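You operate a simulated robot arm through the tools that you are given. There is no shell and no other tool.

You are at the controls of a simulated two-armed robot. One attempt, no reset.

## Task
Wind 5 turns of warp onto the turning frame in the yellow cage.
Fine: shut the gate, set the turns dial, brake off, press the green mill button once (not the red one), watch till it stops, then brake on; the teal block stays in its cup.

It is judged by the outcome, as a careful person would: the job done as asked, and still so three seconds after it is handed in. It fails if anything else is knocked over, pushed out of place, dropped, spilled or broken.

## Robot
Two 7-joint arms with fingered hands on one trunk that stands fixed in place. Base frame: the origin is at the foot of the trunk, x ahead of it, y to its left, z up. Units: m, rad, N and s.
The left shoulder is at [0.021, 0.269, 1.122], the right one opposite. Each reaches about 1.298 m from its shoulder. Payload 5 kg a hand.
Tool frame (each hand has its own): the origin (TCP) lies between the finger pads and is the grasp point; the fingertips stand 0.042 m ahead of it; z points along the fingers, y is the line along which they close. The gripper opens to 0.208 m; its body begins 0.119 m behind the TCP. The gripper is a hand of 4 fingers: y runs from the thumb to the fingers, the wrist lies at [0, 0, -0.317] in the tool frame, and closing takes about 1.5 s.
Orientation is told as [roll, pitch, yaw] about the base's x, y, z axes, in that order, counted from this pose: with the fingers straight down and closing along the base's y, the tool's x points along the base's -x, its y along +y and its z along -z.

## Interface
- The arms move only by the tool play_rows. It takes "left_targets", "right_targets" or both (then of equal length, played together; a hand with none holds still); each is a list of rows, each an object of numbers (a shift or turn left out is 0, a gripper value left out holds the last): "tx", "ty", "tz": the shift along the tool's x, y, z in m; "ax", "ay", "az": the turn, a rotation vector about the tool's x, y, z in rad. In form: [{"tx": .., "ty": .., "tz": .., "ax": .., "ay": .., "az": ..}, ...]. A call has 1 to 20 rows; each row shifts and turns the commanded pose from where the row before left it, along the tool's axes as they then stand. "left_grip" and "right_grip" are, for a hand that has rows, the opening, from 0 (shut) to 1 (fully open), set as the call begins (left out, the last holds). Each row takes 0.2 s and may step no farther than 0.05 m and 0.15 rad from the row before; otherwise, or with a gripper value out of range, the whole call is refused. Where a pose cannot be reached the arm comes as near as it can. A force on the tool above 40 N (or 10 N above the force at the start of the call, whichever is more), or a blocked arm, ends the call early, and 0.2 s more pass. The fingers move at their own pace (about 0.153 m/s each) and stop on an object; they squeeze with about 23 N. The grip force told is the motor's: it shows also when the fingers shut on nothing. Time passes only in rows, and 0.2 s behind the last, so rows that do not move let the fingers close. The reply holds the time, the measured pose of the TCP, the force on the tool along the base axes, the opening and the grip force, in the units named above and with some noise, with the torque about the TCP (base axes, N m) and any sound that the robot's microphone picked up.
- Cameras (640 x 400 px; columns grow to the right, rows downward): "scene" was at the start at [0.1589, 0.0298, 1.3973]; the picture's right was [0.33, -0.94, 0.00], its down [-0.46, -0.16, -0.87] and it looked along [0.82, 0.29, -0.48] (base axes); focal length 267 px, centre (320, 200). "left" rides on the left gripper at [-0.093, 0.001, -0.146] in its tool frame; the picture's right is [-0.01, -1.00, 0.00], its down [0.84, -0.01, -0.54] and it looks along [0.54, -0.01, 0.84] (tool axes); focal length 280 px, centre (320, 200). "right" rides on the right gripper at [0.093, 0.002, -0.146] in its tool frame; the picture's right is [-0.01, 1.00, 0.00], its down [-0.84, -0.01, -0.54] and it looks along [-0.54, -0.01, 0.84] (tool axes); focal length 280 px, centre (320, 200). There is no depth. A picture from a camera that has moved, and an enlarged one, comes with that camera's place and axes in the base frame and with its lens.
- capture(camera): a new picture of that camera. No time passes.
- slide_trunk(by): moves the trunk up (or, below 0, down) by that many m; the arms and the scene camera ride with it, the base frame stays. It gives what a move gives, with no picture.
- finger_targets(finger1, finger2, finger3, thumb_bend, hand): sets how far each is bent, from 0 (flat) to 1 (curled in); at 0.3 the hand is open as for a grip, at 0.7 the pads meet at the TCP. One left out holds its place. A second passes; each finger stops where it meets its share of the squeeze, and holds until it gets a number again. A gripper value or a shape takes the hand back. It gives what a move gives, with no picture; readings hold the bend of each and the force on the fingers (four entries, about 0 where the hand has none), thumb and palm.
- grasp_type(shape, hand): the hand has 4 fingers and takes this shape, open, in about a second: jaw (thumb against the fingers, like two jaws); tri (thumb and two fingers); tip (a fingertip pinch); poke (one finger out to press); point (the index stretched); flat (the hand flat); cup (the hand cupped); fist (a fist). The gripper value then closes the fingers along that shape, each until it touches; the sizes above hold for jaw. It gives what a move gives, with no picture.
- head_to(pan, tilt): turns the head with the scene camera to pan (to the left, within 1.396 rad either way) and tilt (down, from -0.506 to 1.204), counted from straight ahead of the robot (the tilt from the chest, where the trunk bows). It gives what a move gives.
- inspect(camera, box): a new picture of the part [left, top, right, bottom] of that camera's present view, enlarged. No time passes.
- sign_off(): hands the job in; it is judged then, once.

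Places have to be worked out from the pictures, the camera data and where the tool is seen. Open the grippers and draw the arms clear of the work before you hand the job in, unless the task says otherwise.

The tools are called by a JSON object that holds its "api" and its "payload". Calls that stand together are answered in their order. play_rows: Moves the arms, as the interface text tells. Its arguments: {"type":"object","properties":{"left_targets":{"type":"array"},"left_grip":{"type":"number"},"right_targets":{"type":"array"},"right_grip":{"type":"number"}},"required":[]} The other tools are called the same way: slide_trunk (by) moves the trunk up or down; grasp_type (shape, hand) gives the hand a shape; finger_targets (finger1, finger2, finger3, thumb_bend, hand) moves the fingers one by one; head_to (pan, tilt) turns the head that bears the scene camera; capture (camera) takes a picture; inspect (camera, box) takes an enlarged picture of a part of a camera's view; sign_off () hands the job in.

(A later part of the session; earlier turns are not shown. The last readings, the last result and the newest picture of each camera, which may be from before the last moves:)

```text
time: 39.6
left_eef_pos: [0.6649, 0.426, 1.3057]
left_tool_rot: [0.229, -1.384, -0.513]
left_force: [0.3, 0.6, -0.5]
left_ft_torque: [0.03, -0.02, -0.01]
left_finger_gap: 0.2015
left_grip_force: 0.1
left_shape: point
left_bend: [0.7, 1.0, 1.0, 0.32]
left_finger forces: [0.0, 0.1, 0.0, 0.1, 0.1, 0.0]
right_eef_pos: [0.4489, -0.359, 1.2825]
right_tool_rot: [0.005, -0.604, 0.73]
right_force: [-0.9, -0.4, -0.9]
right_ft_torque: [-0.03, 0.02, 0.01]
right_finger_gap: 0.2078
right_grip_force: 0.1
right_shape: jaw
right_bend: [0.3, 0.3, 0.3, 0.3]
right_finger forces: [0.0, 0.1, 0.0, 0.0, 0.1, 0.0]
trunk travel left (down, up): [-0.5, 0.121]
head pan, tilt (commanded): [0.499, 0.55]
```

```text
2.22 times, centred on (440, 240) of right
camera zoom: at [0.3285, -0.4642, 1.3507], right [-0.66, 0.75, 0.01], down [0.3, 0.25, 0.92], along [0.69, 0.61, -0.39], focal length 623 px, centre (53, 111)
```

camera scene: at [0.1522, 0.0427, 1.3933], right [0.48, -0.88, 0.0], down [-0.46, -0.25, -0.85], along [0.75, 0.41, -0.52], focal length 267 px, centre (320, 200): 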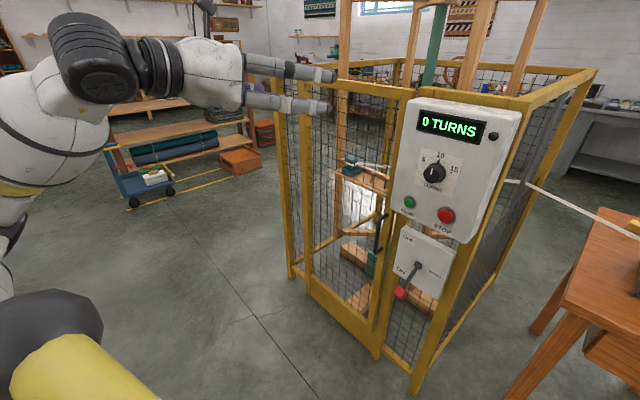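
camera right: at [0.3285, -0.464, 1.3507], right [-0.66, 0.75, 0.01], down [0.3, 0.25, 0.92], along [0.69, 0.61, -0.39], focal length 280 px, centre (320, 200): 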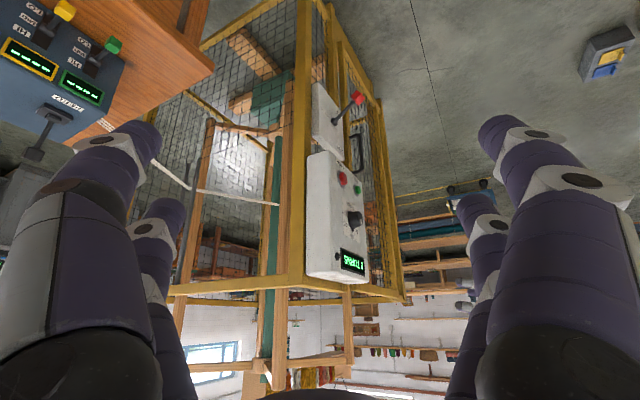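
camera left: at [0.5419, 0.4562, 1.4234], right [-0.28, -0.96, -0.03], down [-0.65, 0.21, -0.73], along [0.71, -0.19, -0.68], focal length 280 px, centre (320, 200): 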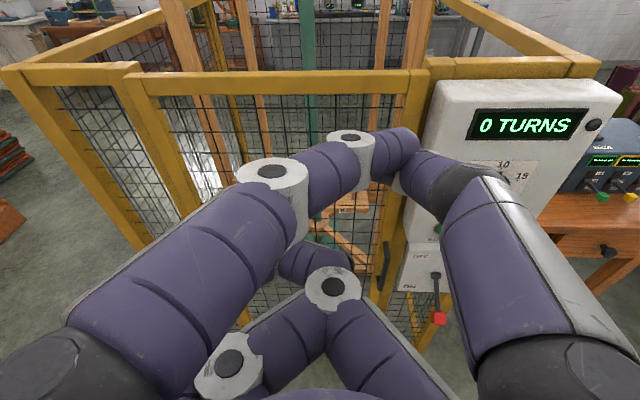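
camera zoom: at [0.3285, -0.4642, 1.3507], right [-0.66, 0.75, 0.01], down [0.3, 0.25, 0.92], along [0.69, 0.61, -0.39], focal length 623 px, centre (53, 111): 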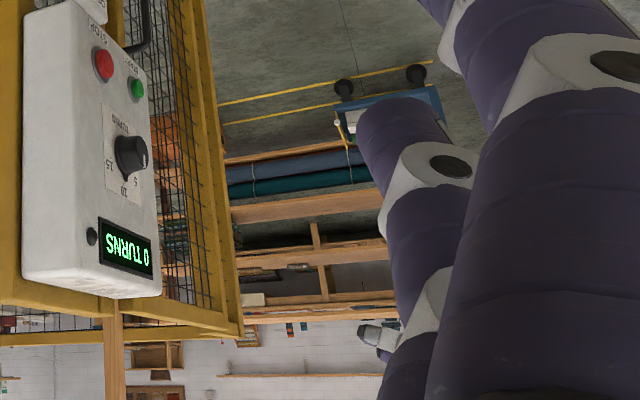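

"Point" brings the index across to the thumb with the others folded back. Since pinching with thumb and index looks useful for the knob, I try the "tip" shape with the gripper nearly closed.

{"api": "grasp_type", "payload": {"hand": "left", "shape": "tip"}}

{"api": "play_rows", "payload": {"left_targets": [{}, {}, {}, {}, {}, {}], "left_grip": 0.2}}

{"api": "capture", "payload": {"camera": "left"}}

{"api": "inspect", "payload": {"camera": "scene", "box": [180, 30, 380, 155]}}

```text
time: 40.5
left_eef_pos: [0.665, 0.4242, 1.3057]
left_tool_rot: [0.229, -1.386, -0.513]
left_force: [-0.6, -0.1, 0.5]
left_ft_torque: [0.0, -0.01, 0.01]
left_finger_gap: 0.2081
left_grip_force: 0.1
left_shape: tip
left_bend: [0.3, 0.3, 0.3, 0.3]
left_finger forces: [0.0, 0.1, 0.0, 0.0, 0.0, 0.1]
right_eef_pos: [0.4486, -0.36, 1.284]
right_tool_rot: [0.004, -0.602, 0.73]
right_force: [0.2, 0.2, 0.2]
right_ft_torque: [-0.01, 0.04, -0.03]
right_finger_gap: 0.2078
right_grip_force: 0.1
right_shape: jaw
right_bend: [0.3, 0.3, 0.3, 0.3]
right_finger forces: [0.1, 0.1, 0.0, 0.0, 0.1, 0.0]
trunk travel left (down, up): [-0.5, 0.121]
head pan, tilt (commanded): [0.499, 0.55]
```

```text
time: 41.9
left_eef_pos: [0.6662, 0.4255, 1.3053]
left_tool_rot: [0.229, -1.384, -0.516]
left_force: [0.5, 0.6, -0.4]
left_ft_torque: [-0.01, 0.0, -0.01]
left_finger_gap: 0.042
left_grip_force: 0.1
left_shape: tip
left_bend: [0.73, 0.73, 0.73, 0.7]
left_finger forces: [0.0, 0.1, 0.0, 0.0, 0.1, 0.1]
right_eef_pos: [0.4485, -0.3588, 1.2826]
right_tool_rot: [0.004, -0.602, 0.729]
right_force: [0.1, -0.4, 0.4]
right_ft_torque: [0.05, -0.03, -0.02]
right_finger_gap: 0.2076
right_grip_force: 0.0
right_shape: jaw
right_bend: [0.3, 0.3, 0.3, 0.3]
right_finger forces: [0.0, 0.0, 0.0, 0.0, 0.0, 0.0]
trunk travel left (down, up): [-0.5, 0.121]
head pan, tilt (commanded): [0.499, 0.55]
```

```text
taken
camera left: at [0.5419, 0.4562, 1.4234], right [-0.28, -0.96, -0.03], down [-0.65, 0.21, -0.73], along [0.71, -0.19, -0.68], focal length 280 px, centre (320, 200)
```

left: 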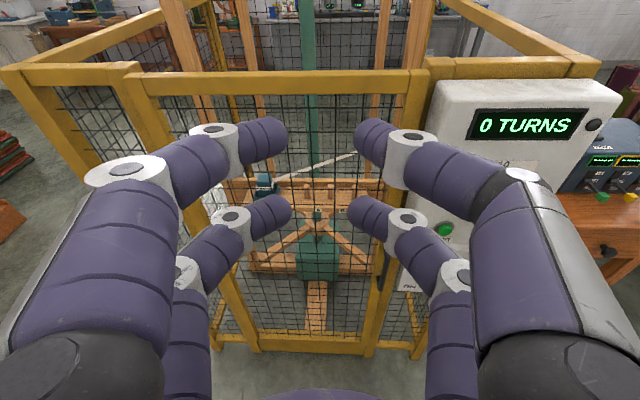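

```text
3.20 times, centred on (280, 92) of scene
camera zoom: at [0.1521, 0.0426, 1.3933], right [0.48, -0.88, 0.0], down [-0.46, -0.25, -0.85], along [0.75, 0.41, -0.52], focal length 854 px, centre (448, 544)
```

zoom: 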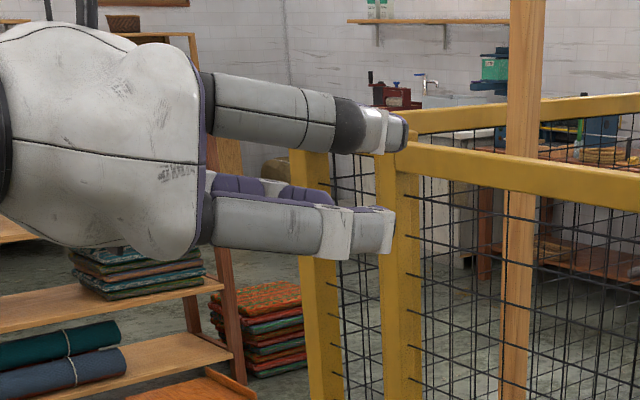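

All four digits close as two pairs, 6 cm apart, so for the knob I will pinch with only the index and thumb and keep the other two curled. I set that hand form, level the hand square to the panel, and bring it in front of the dial at a distance.

{"api": "finger_targets", "payload": {"hand": "left", "finger1": 0.45, "finger2": 1.0, "finger3": 1.0, "thumb_bend": 0.45}}

{"api": "play_rows", "payload": {"left_targets": [{"ay": -0.091, "az": -0.0215}, {"ay": -0.091, "az": -0.0215}, {"tx": 0.0253, "ty": -0.0326, "tz": 0.004}, {"tx": 0.0253, "ty": -0.0326, "tz": 0.004}, {"tx": 0.0253, "ty": -0.0326, "tz": 0.004}, {"tx": 0.0253, "ty": -0.0326, "tz": 0.004}, {"tx": 0.0253, "ty": -0.0326, "tz": 0.004}, {"tx": 0.0253, "ty": -0.0326, "tz": 0.004}, {"tx": 0.0253, "ty": -0.0326, "tz": 0.004}, {"tx": 0.0253, "ty": -0.0326, "tz": 0.004}, {"tx": 0.0253, "ty": -0.0326, "tz": 0.004}]}}

{"api": "capture", "payload": {"camera": "left"}}

{"api": "capture", "payload": {"camera": "scene"}}

{"api": "capture", "payload": {"camera": "right"}}

```text
time: 42.9
left_eef_pos: [0.6654, 0.4243, 1.3053]
left_tool_rot: [0.229, -1.383, -0.513]
left_force: [-0.4, -0.5, 0.5]
left_ft_torque: [0.01, -0.03, -0.02]
left_finger_gap: 0.1391
left_grip_force: 0.0
left_shape: fingers
left_bend: [0.45, 0.77, 0.77, 0.45]
left_finger forces: [0.0, 0.0, 0.0, 0.0, 0.1, 0.0]
right_eef_pos: [0.4485, -0.3583, 1.2834]
right_tool_rot: [0.004, -0.602, 0.73]
right_force: [0.1, -0.8, 0.0]
right_ft_torque: [0.02, 0.0, 0.01]
right_finger_gap: 0.2078
right_grip_force: 0.1
right_shape: jaw
right_bend: [0.3, 0.3, 0.3, 0.3]
right_finger forces: [0.0, 0.1, 0.1, 0.0, 0.0, 0.1]
trunk travel left (down, up): [-0.5, 0.121]
head pan, tilt (commanded): [0.499, 0.55]
```

```text
time: 45.3
left_eef_pos: [0.6976, 0.2477, 1.1792]
left_tool_rot: [-0.872, -1.572, 0.588]
left_force: [0.4, 0.0, -0.1]
left_ft_torque: [0.03, -0.04, -0.01]
left_finger_gap: 0.1397
left_grip_force: 0.1
left_shape: fingers
left_bend: [0.45, 0.77, 0.77, 0.45]
left_finger forces: [0.1, 0.0, 0.0, 0.0, 0.0, 0.0]
left hand out of reach, approached as far as the arm can: row 4, 5, 6, 7, 8, 9, 10, 11
right_eef_pos: [0.4483, -0.3593, 1.2835]
right_tool_rot: [0.003, -0.602, 0.729]
right_force: [0.9, 0.5, 0.7]
right_ft_torque: [-0.01, 0.03, 0.02]
right_finger_gap: 0.2077
right_grip_force: 0.1
right_shape: jaw
right_bend: [0.3, 0.3, 0.3, 0.3]
right_finger forces: [0.1, 0.1, 0.0, 0.0, 0.1, 0.0]
trunk travel left (down, up): [-0.5, 0.121]
head pan, tilt (commanded): [0.499, 0.55]
```

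```text
taken
camera left: at [0.5568, 0.2888, 1.2717], right [-0.28, -0.96, 0.02], down [-0.52, 0.14, -0.84], along [0.81, -0.24, -0.54], focal length 280 px, centre (320, 200)
```

left: 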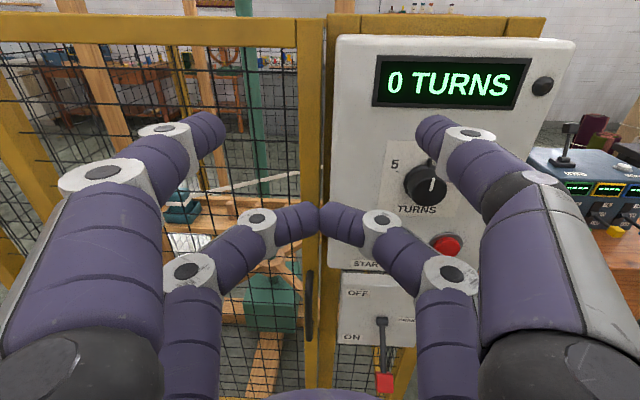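

```text
taken
camera scene: at [0.1524, 0.0426, 1.3933], right [0.48, -0.88, 0.0], down [-0.46, -0.25, -0.85], along [0.75, 0.41, -0.52], focal length 267 px, centre (320, 200)
```

scene: 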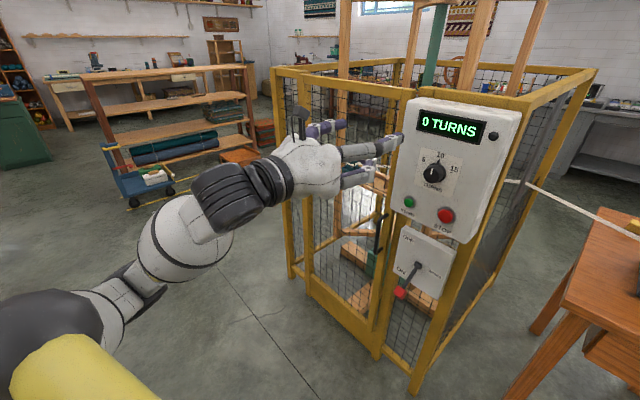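

```text
taken
camera right: at [0.3288, -0.4642, 1.3506], right [-0.66, 0.75, 0.01], down [0.3, 0.25, 0.92], along [0.69, 0.61, -0.39], focal length 280 px, centre (320, 200)
```

right: 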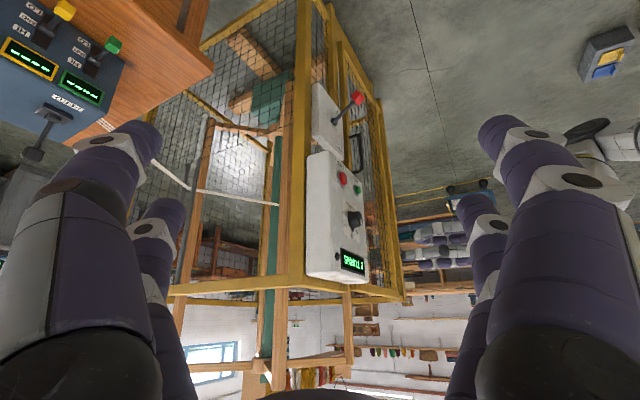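

The hand stopped near (0.70, 0.25, 1.18) because the wrist came too close to the shoulder. I shift forward a little, towards the panel, to see how the commanded pose stands.

{"api": "play_rows", "payload": {"left_targets": [{"tz": 0.03}]}}

```text
time: 45.7
left_eef_pos: [0.7177, 0.2446, 1.175]
left_tool_rot: [0.766, -1.57, -1.05]
left_force: [0.7, -1.3, 0.2]
left_ft_torque: [0.01, 0.13, 0.19]
left_finger_gap: 0.1395
left_grip_force: 0.0
left_shape: fingers
left_bend: [0.45, 0.78, 0.78, 0.45]
left_finger forces: [0.0, 0.0, 0.1, 0.0, 0.0, 0.1]
left hand out of reach, approached as far as the arm can: row 1
right_eef_pos: [0.4479, -0.3607, 1.2822]
right_tool_rot: [0.005, -0.605, 0.728]
right_force: [-0.4, -2.7, -0.2]
right_ft_torque: [0.26, -0.07, 0.11]
right_finger_gap: 0.2079
right_grip_force: 0.1
right_shape: jaw
right_bend: [0.3, 0.3, 0.3, 0.3]
right_finger forces: [0.0, 0.0, 0.0, 0.0, 0.0, 0.0]
trunk travel left (down, up): [-0.5, 0.121]
head pan, tilt (commanded): [0.499, 0.55]
```

The command seems to lie beyond what the arm can do in this posture, so I back the command up along the way it came to regain a reachable pose.

{"api": "play_rows", "payload": {"left_targets": [{"tx": -0.025, "ty": 0.03}, {"tx": -0.025, "ty": 0.03}, {"tx": -0.025, "ty": 0.03}, {"tx": -0.025, "ty": 0.03}]}}

```text
time: 46.7
left_eef_pos: [0.7507, 0.3597, 1.2727]
left_tool_rot: [-0.82, -1.57, 0.535]
left_force: [0.0, -0.4, 0.0]
left_ft_torque: [-0.02, -0.06, -0.02]
left_finger_gap: 0.1399
left_grip_force: 0.2
left_shape: fingers
left_bend: [0.45, 0.79, 0.79, 0.45]
left_finger forces: [0.1, 0.0, 0.1, 0.0, 0.0, 0.0]
right_eef_pos: [0.4485, -0.3584, 1.2822]
right_tool_rot: [0.002, -0.6, 0.729]
right_force: [-0.1, 0.2, -0.4]
right_ft_torque: [-0.03, -0.02, -0.04]
right_finger_gap: 0.2078
right_grip_force: 0.0
right_shape: jaw
right_bend: [0.3, 0.3, 0.3, 0.3]
right_finger forces: [0.0, 0.0, 0.0, 0.0, 0.1, 0.1]
trunk travel left (down, up): [-0.5, 0.121]
head pan, tilt (commanded): [0.499, 0.55]
```

Good: after an unreachable row the command resets to the measured pose. The left arm is too folded here; lowering the trunk would give the wrist more distance from the shoulder, so I look left and down to check what lies under the left elbow.

{"api": "head_to", "payload": {"pan": 1.2, "tilt": 0.9}}

{"api": "capture", "payload": {"camera": "scene"}}

{"api": "head_to", "payload": {"pan": -0.9, "tilt": 0.7}}

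{"api": "capture", "payload": {"camera": "scene"}}

```text
time: 47.8
left_eef_pos: [0.7507, 0.361, 1.2731]
left_tool_rot: [-1.384, -1.571, 1.101]
left_force: [0.2, 0.2, 0.0]
left_ft_torque: [0.01, 0.01, 0.01]
left_finger_gap: 0.1398
left_grip_force: 0.0
left_shape: fingers
left_bend: [0.45, 0.8, 0.8, 0.45]
left_finger forces: [0.0, 0.0, 0.1, 0.0, 0.1, 0.0]
right_eef_pos: [0.4473, -0.3586, 1.2833]
right_tool_rot: [0.003, -0.601, 0.731]
right_force: [0.9, 0.1, -0.3]
right_ft_torque: [0.0, 0.0, -0.03]
right_finger_gap: 0.2077
right_grip_force: 0.1
right_shape: jaw
right_bend: [0.3, 0.3, 0.3, 0.3]
right_finger forces: [0.1, 0.0, 0.0, 0.1, 0.0, 0.0]
trunk travel left (down, up): [-0.5, 0.121]
head pan, tilt (commanded): [1.201, 0.901]
```

```text
taken
camera scene: at [0.1006, 0.0701, 1.3641], right [0.93, -0.36, 0.0], down [-0.28, -0.73, -0.62], along [0.23, 0.58, -0.78], focal length 267 px, centre (320, 200)
```

scene: 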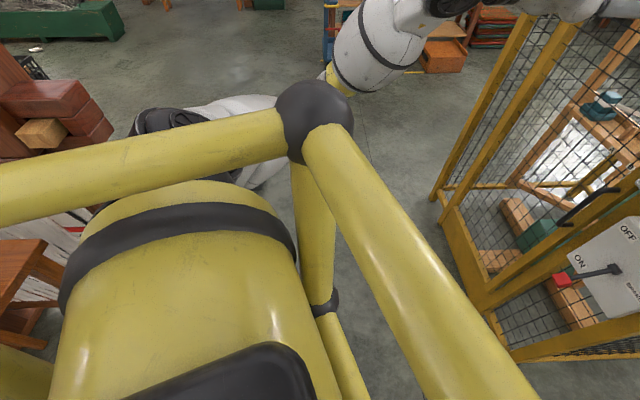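

```text
time: 49.8
left_eef_pos: [0.7502, 0.3602, 1.273]
left_tool_rot: [-1.444, -1.572, 1.157]
left_force: [-0.4, 0.0, 0.4]
left_ft_torque: [0.01, 0.0, 0.02]
left_finger_gap: 0.1397
left_grip_force: 0.1
left_shape: fingers
left_bend: [0.45, 0.91, 0.91, 0.45]
left_finger forces: [0.1, 0.0, 0.0, 0.1, 0.0, 0.0]
right_eef_pos: [0.4471, -0.3591, 1.2822]
right_tool_rot: [0.003, -0.605, 0.73]
right_force: [0.1, -0.8, 0.3]
right_ft_torque: [-0.02, 0.02, 0.0]
right_finger_gap: 0.208
right_grip_force: 0.0
right_shape: jaw
right_bend: [0.3, 0.3, 0.3, 0.3]
right_finger forces: [0.0, 0.0, 0.1, 0.0, 0.0, 0.0]
trunk travel left (down, up): [-0.5, 0.121]
head pan, tilt (commanded): [-0.901, 0.7]
```

```text
taken
camera scene: at [0.1261, -0.0669, 1.3802], right [-0.78, -0.62, 0.0], down [-0.4, 0.5, -0.76], along [0.48, -0.6, -0.64], focal length 267 px, centre (320, 200)
```

scene: 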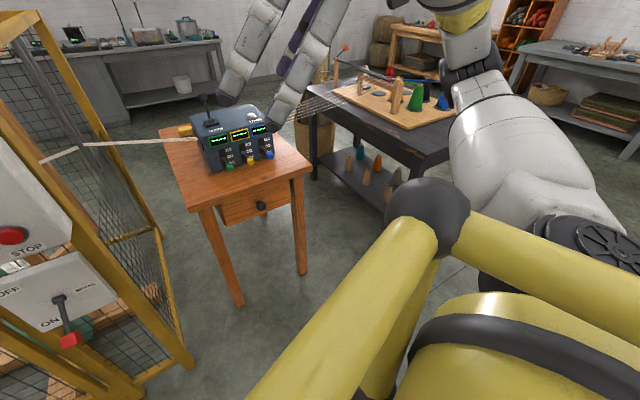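

The robot's torso has its own yellow frame, and nothing stands below the arms within reach. I lower the trunk by 0.4 m so the left arm can reach the dial less folded, then look again.

{"api": "slide_trunk", "payload": {"by": -0.4}}

{"api": "head_to", "payload": {"pan": 0.35, "tilt": 0.0}}

{"api": "capture", "payload": {"camera": "scene"}}

{"api": "capture", "payload": {"camera": "left"}}

```text
time: 53.6
left_eef_pos: [0.7499, 0.3621, 0.8746]
left_tool_rot: [3.112, -1.568, 2.887]
left_force: [-0.3, -0.3, 0.9]
left_ft_torque: [0.0, 0.01, 0.05]
left_finger_gap: 0.1397
left_grip_force: 0.1
left_shape: fingers
left_bend: [0.45, 0.99, 0.99, 0.45]
left_finger forces: [0.0, 0.0, 0.1, 0.1, 0.1, 0.0]
right_eef_pos: [0.4474, -0.3585, 0.8837]
right_tool_rot: [0.002, -0.603, 0.73]
right_force: [-0.5, 1.0, 0.3]
right_ft_torque: [0.0, -0.05, -0.03]
right_finger_gap: 0.2079
right_grip_force: 0.0
right_shape: jaw
right_bend: [0.3, 0.3, 0.3, 0.3]
right_finger forces: [0.0, 0.0, 0.0, 0.0, 0.0, 0.1]
trunk travel left (down, up): [-0.1, 0.521]
head pan, tilt (commanded): [-0.901, 0.7]
```

```text
time: 55.1
left_eef_pos: [0.7503, 0.3627, 0.8729]
left_tool_rot: [-1.533, -1.571, 1.247]
left_force: [0.2, -0.4, -1.0]
left_ft_torque: [0.02, 0.03, -0.01]
left_finger_gap: 0.1397
left_grip_force: 0.0
left_shape: fingers
left_bend: [0.45, 0.99, 0.99, 0.45]
left_finger forces: [0.0, 0.0, 0.1, 0.0, 0.0, 0.0]
right_eef_pos: [0.4488, -0.358, 0.882]
right_tool_rot: [0.004, -0.602, 0.728]
right_force: [0.4, 0.1, 0.2]
right_ft_torque: [0.02, 0.01, -0.02]
right_finger_gap: 0.2078
right_grip_force: 0.1
right_shape: jaw
right_bend: [0.3, 0.3, 0.3, 0.3]
right_finger forces: [0.0, 0.1, 0.0, 0.1, 0.0, 0.0]
trunk travel left (down, up): [-0.1, 0.521]
head pan, tilt (commanded): [0.351, 0.0]
```

```text
taken
camera scene: at [0.2908, 0.0305, 1.0132], right [0.34, -0.94, 0.0], down [0.0, 0.0, -1.0], along [0.94, 0.34, 0.0], focal length 267 px, centre (320, 200)
```

scene: 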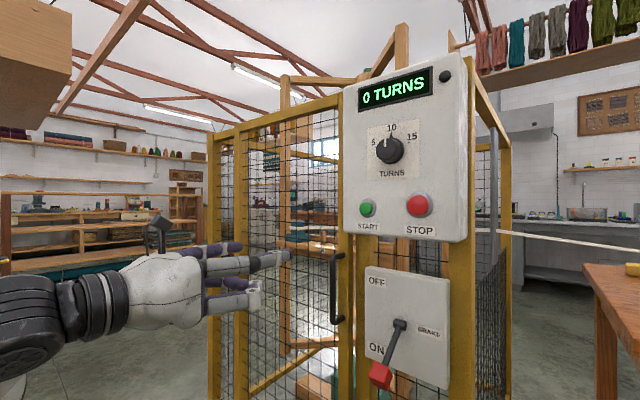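

```text
taken
camera left: at [0.6104, 0.4037, 0.9654], right [-0.28, -0.96, 0.02], down [-0.52, 0.14, -0.84], along [0.81, -0.24, -0.54], focal length 280 px, centre (320, 200)
```

left: 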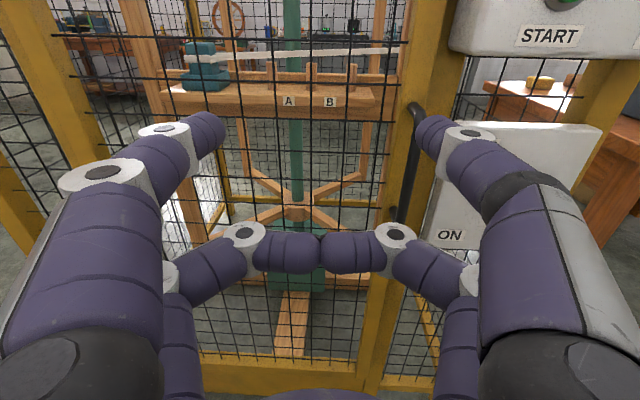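

This level view is excellent for the panel. I enlarge the dial, buttons and lever.

{"api": "inspect", "payload": {"camera": "scene", "box": [340, 105, 468, 185]}}

{"api": "inspect", "payload": {"camera": "scene", "box": [330, 170, 490, 270]}}

{"api": "inspect", "payload": {"camera": "scene", "box": [330, 255, 490, 355]}}

```text
5.00 times, centred on (404, 145) of scene
camera zoom: at [0.2908, 0.0305, 1.0132], right [0.34, -0.94, 0.0], down [0.0, 0.0, -1.0], along [0.94, 0.34, 0.0], focal length 1335 px, centre (-100, 475)
```

zoom: 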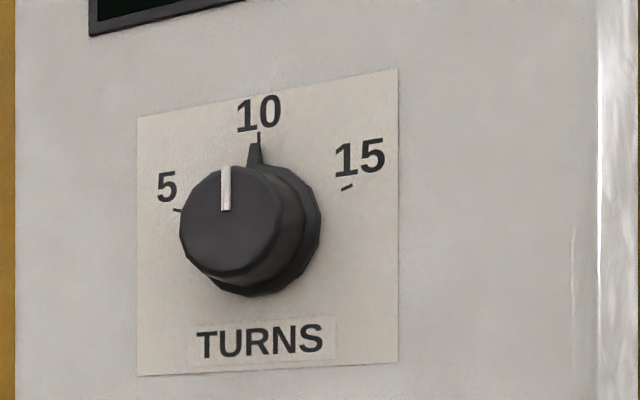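

```text
4.00 times, centred on (410, 220) of scene
camera zoom: at [0.2908, 0.0305, 1.0132], right [0.34, -0.94, 0.0], down [0.0, 0.0, -1.0], along [0.94, 0.34, 0.0], focal length 1068 px, centre (-40, 120)
```

zoom: 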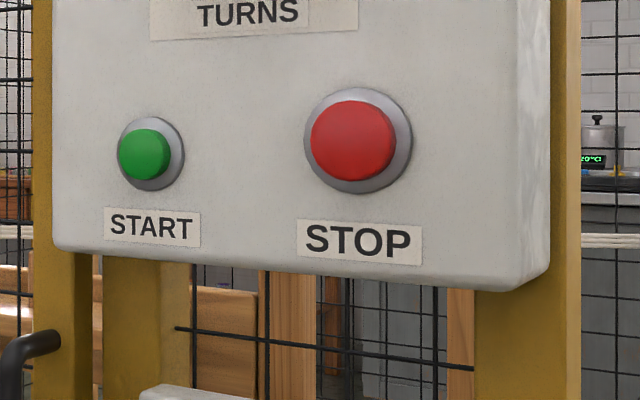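

```text
4.00 times, centred on (410, 305) of scene
camera zoom: at [0.2908, 0.0305, 1.0132], right [0.34, -0.94, 0.0], down [0.0, 0.0, -1.0], along [0.94, 0.34, 0.0], focal length 1068 px, centre (-40, -220)
```

zoom: 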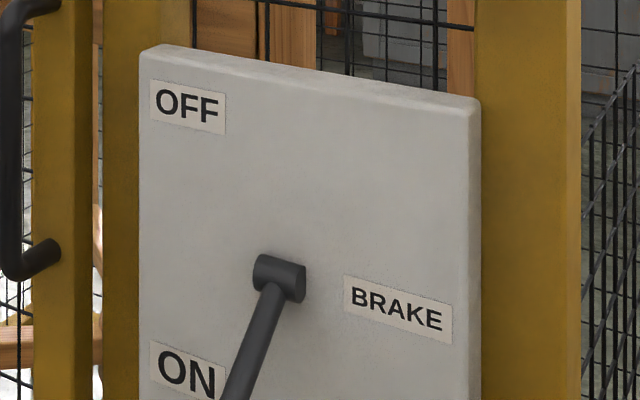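

The plate is square with its ticks at ±70°, so the knob must turn 70° anticlockwise; its axis is near e=0.303 along the panel, z=1.106, with the cap front about 3 cm off the face. I bring the left hand in front of it, still 4 cm clear, and pre-turn the hand clockwise by 0.55 rad.

{"api": "play_rows", "payload": {"left_targets": [{"tx": -0.0259, "ty": -0.03, "tz": 0.004}, {"tx": -0.0259, "ty": -0.03, "tz": 0.004}, {"tx": -0.0259, "ty": -0.03, "tz": 0.004}, {"tx": -0.0259, "ty": -0.03, "tz": 0.004}, {"tx": -0.0259, "ty": -0.03, "tz": 0.004}, {"tx": -0.0259, "ty": -0.03, "tz": 0.004}, {"tx": -0.0259, "ty": -0.03, "tz": 0.004}, {"tx": -0.0259, "ty": -0.03, "tz": 0.004}]}}

{"api": "capture", "payload": {"camera": "left"}}

{"api": "capture", "payload": {"camera": "scene"}}

```text
time: 56.9
left_eef_pos: [0.7144, 0.1223, 1.0806]
left_tool_rot: [-2.619, -1.569, 2.335]
left_force: [0.6, 1.7, 0.4]
left_ft_torque: [-0.02, 0.01, -0.12]
left_finger_gap: 0.1399
left_grip_force: 0.1
left_shape: fingers
left_bend: [0.45, 0.99, 0.99, 0.45]
left_finger forces: [0.0, 0.0, 0.0, 0.0, 0.0, 0.1]
right_eef_pos: [0.4475, -0.3585, 0.8835]
right_tool_rot: [0.003, -0.601, 0.729]
right_force: [-0.6, 0.5, 1.1]
right_ft_torque: [-0.16, -0.02, -0.09]
right_finger_gap: 0.2079
right_grip_force: 0.0
right_shape: jaw
right_bend: [0.3, 0.3, 0.3, 0.3]
right_finger forces: [0.0, 0.0, 0.0, 0.1, 0.0, 0.1]
trunk travel left (down, up): [-0.1, 0.521]
head pan, tilt (commanded): [0.351, 0.0]
```

```text
taken
camera left: at [0.5736, 0.1635, 1.1733], right [-0.28, -0.96, 0.02], down [-0.52, 0.14, -0.84], along [0.81, -0.24, -0.54], focal length 280 px, centre (320, 200)
```

left: 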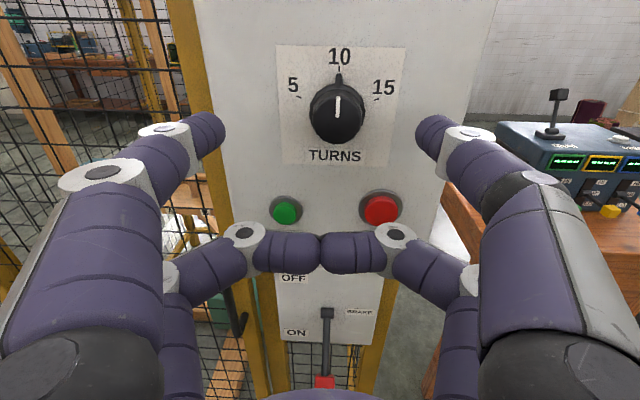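

```text
taken
camera scene: at [0.2904, 0.031, 1.0136], right [0.34, -0.94, 0.0], down [0.0, 0.0, -1.0], along [0.94, 0.34, 0.0], focal length 267 px, centre (320, 200)
```

scene: 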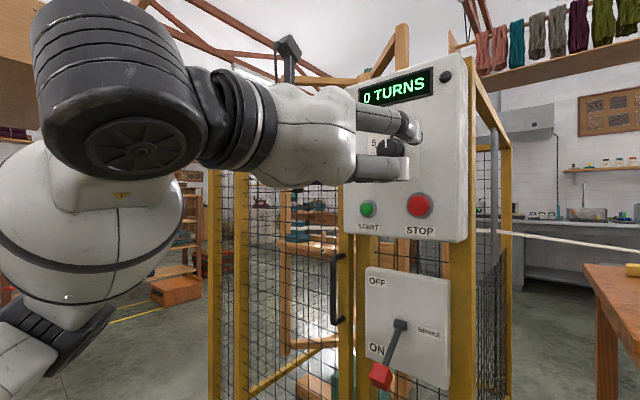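

The hand reached the spot, and the dial is seen face-on from the left camera. I enlarge the knob to fix its centre relative to the hand.

{"api": "inspect", "payload": {"camera": "left", "box": [260, 40, 420, 140]}}

{"api": "inspect", "payload": {"camera": "scene", "box": [340, 95, 468, 175]}}

```text
4.00 times, centred on (340, 90) of left
camera zoom: at [0.5736, 0.1635, 1.1733], right [-0.28, -0.96, 0.02], down [-0.52, 0.14, -0.84], along [0.81, -0.24, -0.54], focal length 1122 px, centre (240, 640)
```

zoom: 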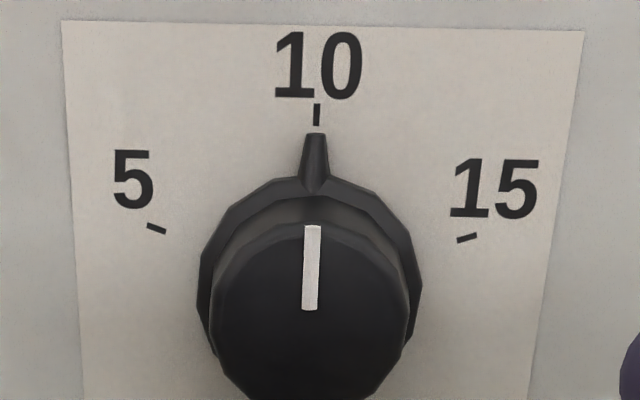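

```text
5.00 times, centred on (404, 135) of scene
camera zoom: at [0.2904, 0.031, 1.0136], right [0.34, -0.94, 0.0], down [0.0, 0.0, -1.0], along [0.94, 0.34, 0.0], focal length 1335 px, centre (-100, 525)
```

zoom: 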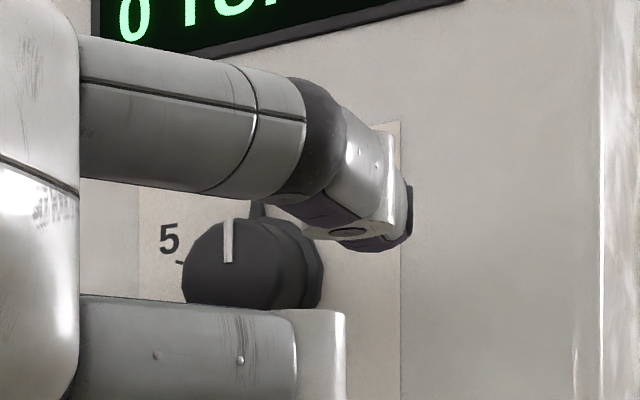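

The knob centre sits 1.4 cm right of and 2.6 cm above the TCP, as planned for the pre-turned hand. I roll the hand 0.55 rad clockwise here, clear of the knob, and check.

{"api": "play_rows", "payload": {"left_targets": [{"az": 0.1375}, {"az": 0.1375}, {"az": 0.1375}, {"az": 0.1375}]}}

{"api": "capture", "payload": {"camera": "left"}}

{"api": "capture", "payload": {"camera": "scene"}}

```text
time: 57.9
left_eef_pos: [0.7165, 0.1225, 1.08]
left_tool_rot: [1.571, -1.019, -1.855]
left_force: [0.2, -0.6, -0.1]
left_ft_torque: [0.03, -0.02, 0.05]
left_finger_gap: 0.1395
left_grip_force: 0.0
left_shape: fingers
left_bend: [0.45, 0.99, 0.99, 0.45]
left_finger forces: [0.0, 0.0, 0.0, 0.0, 0.0, 0.1]
right_eef_pos: [0.4478, -0.3584, 0.8829]
right_tool_rot: [0.003, -0.602, 0.729]
right_force: [-1.2, -0.2, 0.5]
right_ft_torque: [-0.02, 0.0, 0.0]
right_finger_gap: 0.2079
right_grip_force: 0.1
right_shape: jaw
right_bend: [0.3, 0.3, 0.3, 0.3]
right_finger forces: [0.1, 0.0, 0.0, 0.0, 0.1, 0.0]
trunk travel left (down, up): [-0.1, 0.521]
head pan, tilt (commanded): [0.351, 0.0]
```

```text
taken
camera left: at [0.5604, 0.1173, 1.1592], right [-0.24, -0.82, -0.51], down [-0.4, 0.56, -0.72], along [0.89, 0.03, -0.46], focal length 280 px, centre (320, 200)
```

left: 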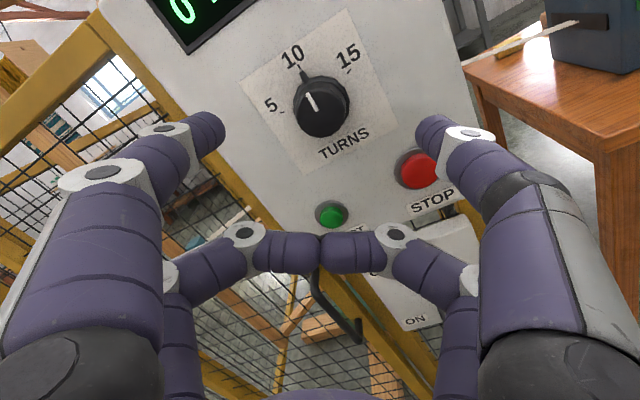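

```text
taken
camera scene: at [0.2907, 0.0305, 1.0133], right [0.34, -0.94, 0.0], down [0.0, 0.0, -1.0], along [0.94, 0.34, 0.0], focal length 267 px, centre (320, 200)
```

scene: 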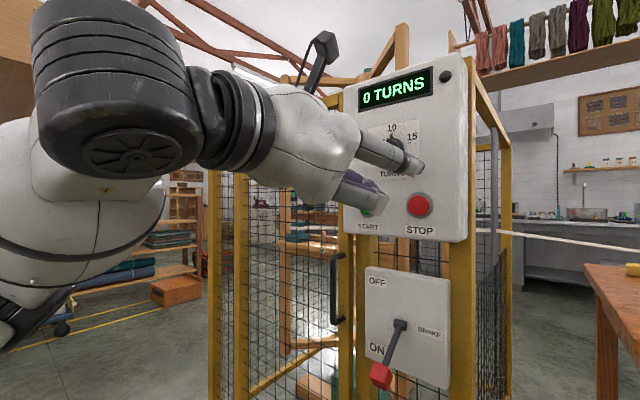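

The roll went fine. I enlarge to check that the knob's cap is centred on the pinch axis.

{"api": "inspect", "payload": {"camera": "left", "box": [240, 50, 400, 150]}}

```text
4.00 times, centred on (320, 100) of left
camera zoom: at [0.5604, 0.1173, 1.1592], right [-0.24, -0.82, -0.51], down [-0.4, 0.56, -0.72], along [0.89, 0.03, -0.46], focal length 1122 px, centre (320, 600)
```

zoom: 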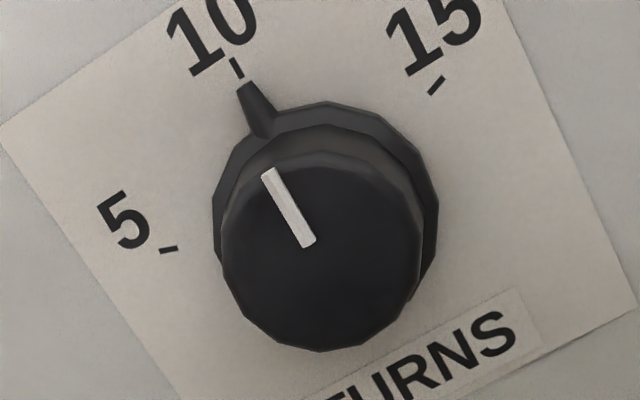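

The cap is centred on the pinch axis. I narrow the two digits to about 8 cm and move straight in 5.6 cm so the fingertips straddle the cap.

{"api": "finger_targets", "payload": {"hand": "left", "finger1": 0.55, "thumb_bend": 0.55}}

{"api": "play_rows", "payload": {"left_targets": [{"tz": 0.014}, {"tz": 0.014}, {"tz": 0.014}, {"tz": 0.014}]}}

{"api": "capture", "payload": {"camera": "left"}}

{"api": "inspect", "payload": {"camera": "scene", "box": [324, 85, 484, 185]}}

```text
time: 58.9
left_eef_pos: [0.7141, 0.1233, 1.0812]
left_tool_rot: [1.572, -1.021, -1.855]
left_force: [0.2, 0.2, -0.6]
left_ft_torque: [0.02, 0.0, 0.0]
left_finger_gap: 0.0871
left_grip_force: 0.0
left_shape: fingers
left_bend: [0.55, 0.99, 0.99, 0.55]
left_finger forces: [0.1, 0.1, 0.0, 0.1, 0.0, 0.1]
right_eef_pos: [0.4483, -0.3586, 0.8822]
right_tool_rot: [0.004, -0.601, 0.73]
right_force: [-0.4, 0.0, 1.1]
right_ft_torque: [0.0, -0.01, 0.03]
right_finger_gap: 0.2078
right_grip_force: 0.0
right_shape: jaw
right_bend: [0.3, 0.3, 0.3, 0.3]
right_finger forces: [0.0, 0.0, 0.0, 0.0, 0.0, 0.0]
trunk travel left (down, up): [-0.1, 0.521]
head pan, tilt (commanded): [0.351, 0.0]
```

```text
time: 59.9
left_eef_pos: [0.7677, 0.1077, 1.0798]
left_tool_rot: [1.572, -1.022, -1.856]
left_force: [-0.2, 0.1, 0.9]
left_ft_torque: [0.01, 0.03, -0.03]
left_finger_gap: 0.0867
left_grip_force: 0.1
left_shape: fingers
left_bend: [0.55, 0.99, 0.99, 0.55]
left_finger forces: [0.0, 0.1, 0.0, 0.0, 0.0, 0.0]
right_eef_pos: [0.4476, -0.3579, 0.8826]
right_tool_rot: [0.003, -0.602, 0.73]
right_force: [-0.5, 0.6, -0.1]
right_ft_torque: [0.0, -0.02, -0.02]
right_finger_gap: 0.2079
right_grip_force: 0.0
right_shape: jaw
right_bend: [0.3, 0.3, 0.3, 0.3]
right_finger forces: [0.1, 0.0, 0.0, 0.0, 0.0, 0.1]
trunk travel left (down, up): [-0.1, 0.521]
head pan, tilt (commanded): [0.351, 0.0]
```

```text
taken
camera left: at [0.6131, 0.1019, 1.1598], right [-0.24, -0.83, -0.51], down [-0.4, 0.56, -0.72], along [0.89, 0.03, -0.46], focal length 280 px, centre (320, 200)
```

left: 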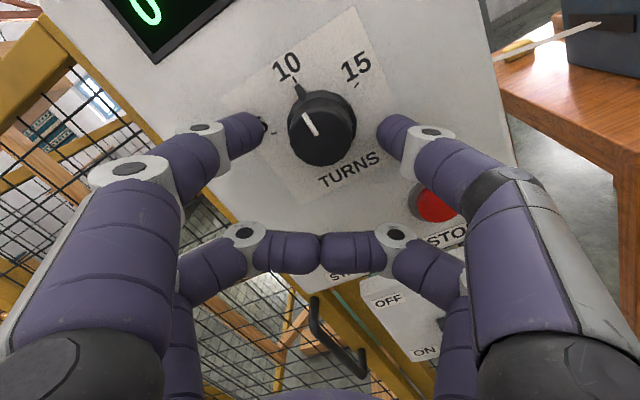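

```text
4.00 times, centred on (404, 135) of scene
camera zoom: at [0.2906, 0.0306, 1.0133], right [0.34, -0.94, 0.0], down [0.0, 0.0, -1.0], along [0.94, 0.34, 0.0], focal length 1068 px, centre (-16, 460)
```

zoom: 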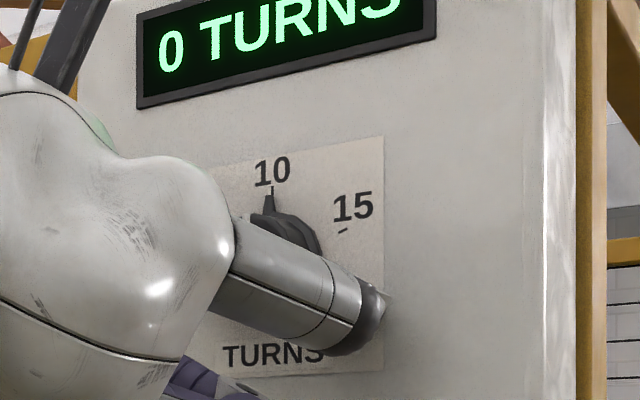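

The fingertips flank the cap evenly on both sides. I close index and thumb onto it.

{"api": "finger_targets", "payload": {"hand": "left", "finger1": 0.72, "thumb_bend": 0.72}}

{"api": "capture", "payload": {"camera": "left"}}

```text
time: 60.9
left_eef_pos: [0.7686, 0.1068, 1.0797]
left_tool_rot: [1.567, -1.02, -1.856]
left_force: [0.3, -12.1, -6.8]
left_ft_torque: [0.45, 0.12, -0.26]
left_finger_gap: 0.0463
left_grip_force: 14.2
left_shape: fingers
left_bend: [0.62, 0.99, 0.99, 0.66]
left_finger forces: [7.7, 0.0, 0.0, 0.0, 20.4, 0.0]
right_eef_pos: [0.4476, -0.3596, 0.8828]
right_tool_rot: [0.003, -0.602, 0.731]
right_force: [0.4, 0.0, 0.5]
right_ft_torque: [0.0, 0.02, 0.03]
right_finger_gap: 0.2079
right_grip_force: 0.1
right_shape: jaw
right_bend: [0.3, 0.3, 0.3, 0.3]
right_finger forces: [0.1, 0.0, 0.0, 0.0, 0.0, 0.0]
trunk travel left (down, up): [-0.1, 0.521]
head pan, tilt (commanded): [0.351, 0.0]
```

```text
taken
camera left: at [0.6134, 0.1004, 1.1592], right [-0.24, -0.82, -0.51], down [-0.4, 0.57, -0.72], along [0.89, 0.03, -0.46], focal length 280 px, centre (320, 200)
```

left: 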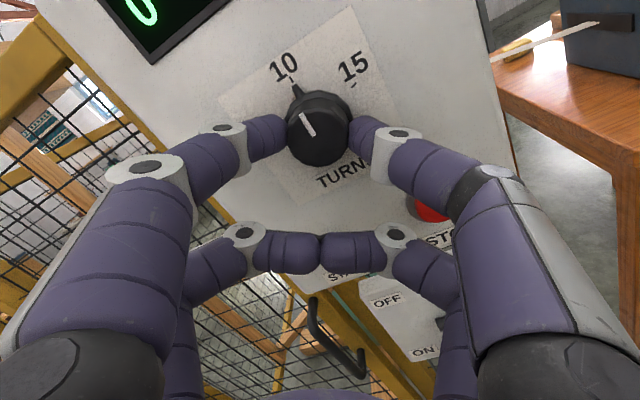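

The knob is gripped (index 8 N, thumb 20 N). I turn a first small part, 0.24 rad anticlockwise about the knob's axis, and check that the knob follows.

{"api": "play_rows", "payload": {"left_targets": [{"ty": -0.0015}, {"tx": -0.0003, "ty": -0.0035, "az": -0.12}, {"tx": -0.0003, "ty": -0.0035, "az": -0.12}]}}

{"api": "capture", "payload": {"camera": "left"}}

{"api": "inspect", "payload": {"camera": "scene", "box": [324, 85, 484, 185]}}

```text
time: 61.7
left_eef_pos: [0.7663, 0.0998, 1.0773]
left_tool_rot: [1.571, -1.261, -1.858]
left_force: [-1.1, -12.0, -4.3]
left_ft_torque: [0.41, 0.11, -0.35]
left_finger_gap: 0.0463
left_grip_force: 14.1
left_shape: fingers
left_bend: [0.62, 0.99, 0.99, 0.66]
left_finger forces: [8.1, 0.0, 0.1, 0.0, 20.1, 0.0]
right_eef_pos: [0.4472, -0.3588, 0.8818]
right_tool_rot: [0.005, -0.601, 0.728]
right_force: [-0.5, 0.3, -0.7]
right_ft_torque: [-0.02, -0.04, -0.01]
right_finger_gap: 0.208
right_grip_force: 0.0
right_shape: jaw
right_bend: [0.3, 0.3, 0.3, 0.3]
right_finger forces: [0.0, 0.0, 0.0, 0.0, 0.0, 0.0]
trunk travel left (down, up): [-0.1, 0.521]
head pan, tilt (commanded): [0.351, 0.0]
```

```text
taken
camera left: at [0.6173, 0.1138, 1.1656], right [-0.27, -0.92, -0.29], down [-0.45, 0.39, -0.81], along [0.85, -0.09, -0.52], focal length 280 px, centre (320, 200)
```

left: 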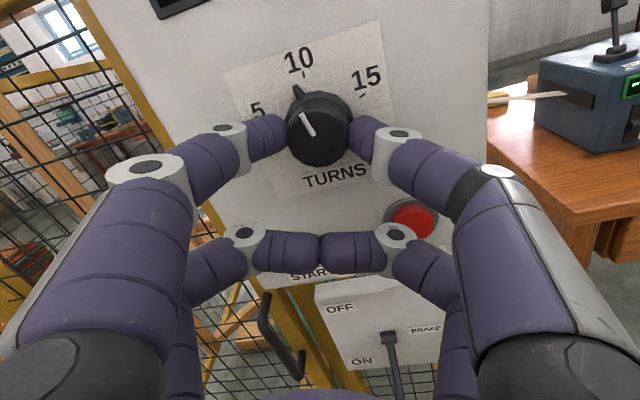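

```text
4.00 times, centred on (404, 135) of scene
camera zoom: at [0.2908, 0.0301, 1.0133], right [0.34, -0.94, 0.0], down [0.0, 0.0, -1.0], along [0.94, 0.34, 0.0], focal length 1068 px, centre (-16, 460)
```

zoom: 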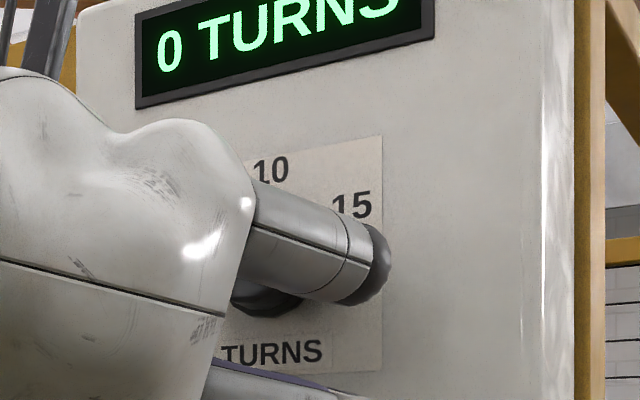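

The knob turns with the hand (white line fixed to the fingers, plate turning beneath). I turn on by another 0.72 rad and check.

{"api": "play_rows", "payload": {"left_targets": [{"tx": -0.0003, "ty": -0.0035, "az": -0.12}, {"tx": -0.0003, "ty": -0.0035, "az": -0.12}, {"tx": -0.0003, "ty": -0.0035, "az": -0.12}, {"tx": -0.0003, "ty": -0.0035, "az": -0.12}, {"tx": -0.0003, "ty": -0.0035, "az": -0.12}, {"tx": -0.0003, "ty": -0.0035, "az": -0.12}]}}

{"api": "capture", "payload": {"camera": "left"}}

{"api": "inspect", "payload": {"camera": "left", "box": [240, 60, 400, 160]}}

```text
time: 63.1
left_eef_pos: [0.7607, 0.0795, 1.08]
left_tool_rot: [-1.574, -1.158, 1.292]
left_force: [2.8, -9.3, 8.8]
left_ft_torque: [0.28, -0.2, -0.28]
left_finger_gap: 0.0461
left_grip_force: 13.3
left_shape: fingers
left_bend: [0.62, 0.99, 0.99, 0.66]
left_finger forces: [7.8, 0.0, 0.0, 0.1, 18.2, 0.0]
right_eef_pos: [0.448, -0.3583, 0.8827]
right_tool_rot: [0.003, -0.601, 0.728]
right_force: [0.3, 1.4, -0.3]
right_ft_torque: [-0.04, -0.01, -0.01]
right_finger_gap: 0.2082
right_grip_force: 0.0
right_shape: jaw
right_bend: [0.3, 0.3, 0.3, 0.3]
right_finger forces: [0.0, 0.0, 0.0, 0.0, 0.1, 0.0]
trunk travel left (down, up): [-0.1, 0.521]
head pan, tilt (commanded): [0.351, 0.0]
```

```text
taken
camera left: at [0.6297, 0.1572, 1.1629], right [-0.26, -0.87, 0.41], down [-0.61, -0.18, -0.77], along [0.75, -0.45, -0.49], focal length 280 px, centre (320, 200)
```

left: 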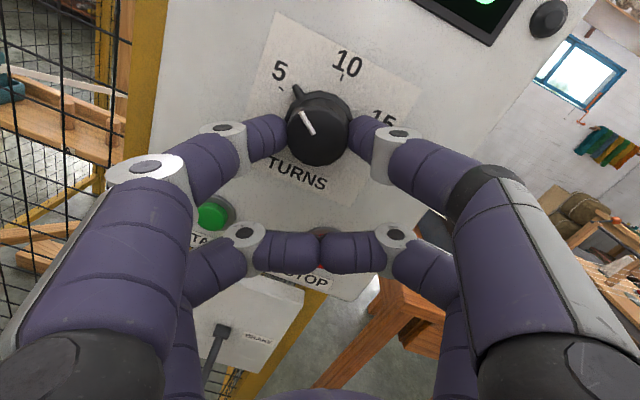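

```text
4.00 times, centred on (320, 110) of left
camera zoom: at [0.6297, 0.1572, 1.1629], right [-0.26, -0.87, 0.41], down [-0.61, -0.18, -0.77], along [0.75, -0.45, -0.49], focal length 1122 px, centre (320, 560)
```

zoom: 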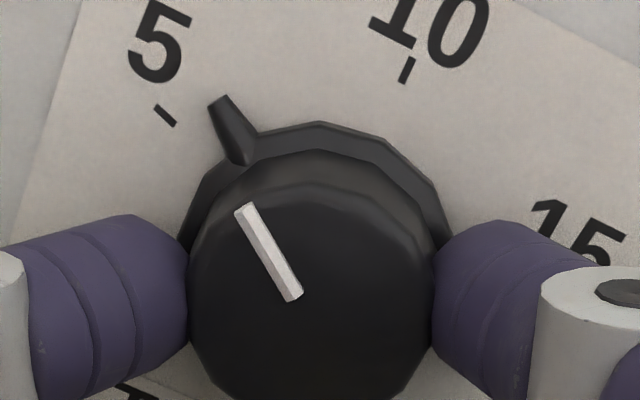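

The pointer has come round to about 15° short of the 5. I turn the remaining 0.26 rad in two small steps.

{"api": "play_rows", "payload": {"left_targets": [{"tx": -0.0003, "ty": -0.0035, "az": -0.12}, {"tx": -0.0003, "ty": -0.004, "az": -0.135}]}}

{"api": "inspect", "payload": {"camera": "left", "box": [240, 60, 400, 160]}}

{"api": "capture", "payload": {"camera": "scene"}}

```text
time: 63.7
left_eef_pos: [0.7586, 0.0739, 1.0832]
left_tool_rot: [-1.571, -0.903, 1.287]
left_force: [2.6, -9.6, 10.5]
left_ft_torque: [0.32, -0.2, -0.28]
left_finger_gap: 0.0466
left_grip_force: 12.5
left_shape: fingers
left_bend: [0.62, 0.99, 0.99, 0.66]
left_finger forces: [7.1, 0.1, 0.0, 0.0, 18.8, 0.1]
right_eef_pos: [0.4474, -0.3583, 0.8836]
right_tool_rot: [0.003, -0.601, 0.729]
right_force: [-0.5, -0.6, 0.8]
right_ft_torque: [-0.03, -0.01, -0.01]
right_finger_gap: 0.208
right_grip_force: 0.0
right_shape: jaw
right_bend: [0.3, 0.3, 0.3, 0.3]
right_finger forces: [0.0, 0.0, 0.1, 0.0, 0.0, 0.0]
trunk travel left (down, up): [-0.1, 0.521]
head pan, tilt (commanded): [0.351, 0.0]
```

```text
4.00 times, centred on (320, 110) of left
camera zoom: at [0.6337, 0.1709, 1.1546], right [-0.22, -0.74, 0.63], down [-0.67, -0.36, -0.65], along [0.71, -0.56, -0.42], focal length 1122 px, centre (320, 560)
```

zoom: 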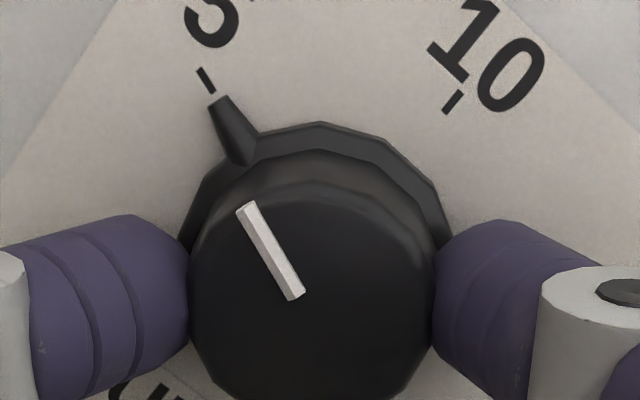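

```text
taken
camera scene: at [0.2904, 0.0302, 1.0134], right [0.34, -0.94, 0.0], down [0.0, 0.0, -1.0], along [0.94, 0.34, 0.0], focal length 267 px, centre (320, 200)
```

scene: 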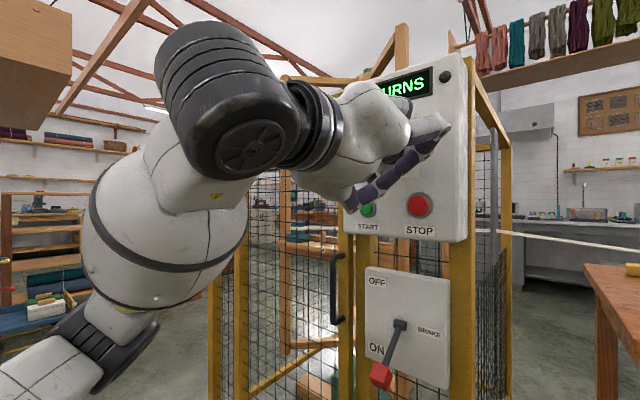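

The pointer now meets the 5 tick (69.8° turned). I release the knob and back straight off to check the setting.

{"api": "finger_targets", "payload": {"hand": "left", "finger1": 0.52, "thumb_bend": 0.52}}

{"api": "play_rows", "payload": {"left_targets": [{"tz": -0.015}, {"tz": -0.02}, {"tz": -0.025}]}}

{"api": "inspect", "payload": {"camera": "left", "box": [240, 50, 400, 150]}}

{"api": "capture", "payload": {"camera": "scene"}}

```text
time: 64.7
left_eef_pos: [0.7584, 0.075, 1.083]
left_tool_rot: [-1.57, -0.904, 1.285]
left_force: [-5.8, 3.8, -1.5]
left_ft_torque: [-0.21, -0.29, -0.09]
left_finger_gap: 0.0973
left_grip_force: 3.4
left_shape: fingers
left_bend: [0.52, 0.99, 0.99, 0.53]
left_finger forces: [0.0, 0.1, 0.0, 0.0, 7.3, 0.0]
right_eef_pos: [0.4485, -0.3575, 0.8835]
right_tool_rot: [0.002, -0.602, 0.729]
right_force: [0.2, 0.0, -0.4]
right_ft_torque: [0.01, 0.0, 0.02]
right_finger_gap: 0.2077
right_grip_force: 0.1
right_shape: jaw
right_bend: [0.3, 0.3, 0.3, 0.3]
right_finger forces: [0.1, 0.0, 0.0, 0.0, 0.0, 0.0]
trunk travel left (down, up): [-0.1, 0.521]
head pan, tilt (commanded): [0.351, 0.0]
```

```text
time: 65.5
left_eef_pos: [0.7015, 0.0925, 1.0815]
left_tool_rot: [-1.571, -0.905, 1.286]
left_force: [-0.3, 0.2, 0.5]
left_ft_torque: [-0.01, -0.03, -0.02]
left_finger_gap: 0.1017
left_grip_force: 0.1
left_shape: fingers
left_bend: [0.52, 0.99, 0.99, 0.52]
left_finger forces: [0.0, 0.1, 0.0, 0.1, 0.1, 0.0]
right_eef_pos: [0.4477, -0.3578, 0.8831]
right_tool_rot: [0.004, -0.602, 0.73]
right_force: [0.1, -0.4, 0.2]
right_ft_torque: [0.04, 0.04, 0.04]
right_finger_gap: 0.2077
right_grip_force: 0.0
right_shape: jaw
right_bend: [0.3, 0.3, 0.3, 0.3]
right_finger forces: [0.1, 0.1, 0.0, 0.0, 0.0, 0.0]
trunk travel left (down, up): [-0.1, 0.521]
head pan, tilt (commanded): [0.351, 0.0]
```

```text
4.00 times, centred on (320, 100) of left
camera zoom: at [0.5765, 0.1884, 1.1533], right [-0.22, -0.75, 0.63], down [-0.67, -0.36, -0.65], along [0.71, -0.56, -0.42], focal length 1122 px, centre (320, 600)
```

zoom: 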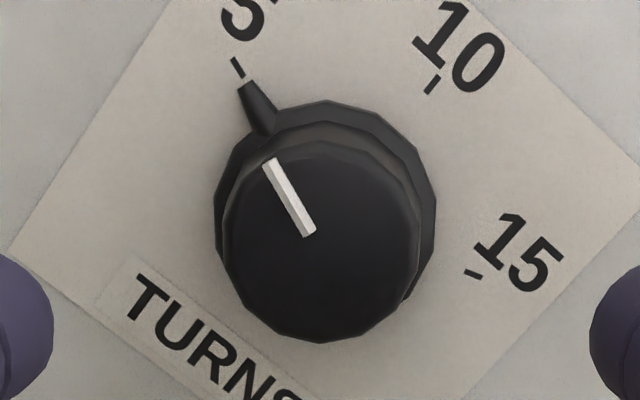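

```text
taken
camera scene: at [0.2908, 0.0304, 1.0134], right [0.34, -0.94, 0.0], down [0.0, 0.0, -1.0], along [0.94, 0.34, 0.0], focal length 267 px, centre (320, 200)
```

scene: 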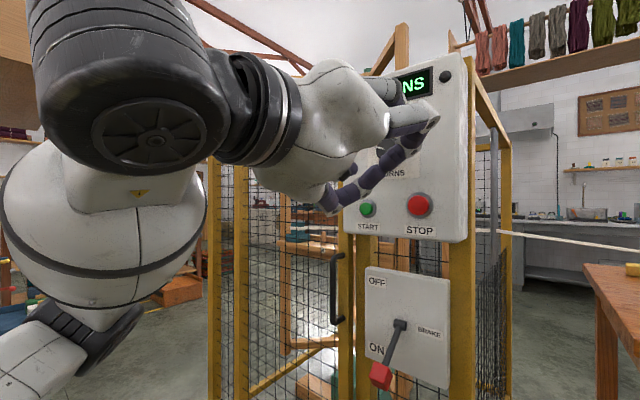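

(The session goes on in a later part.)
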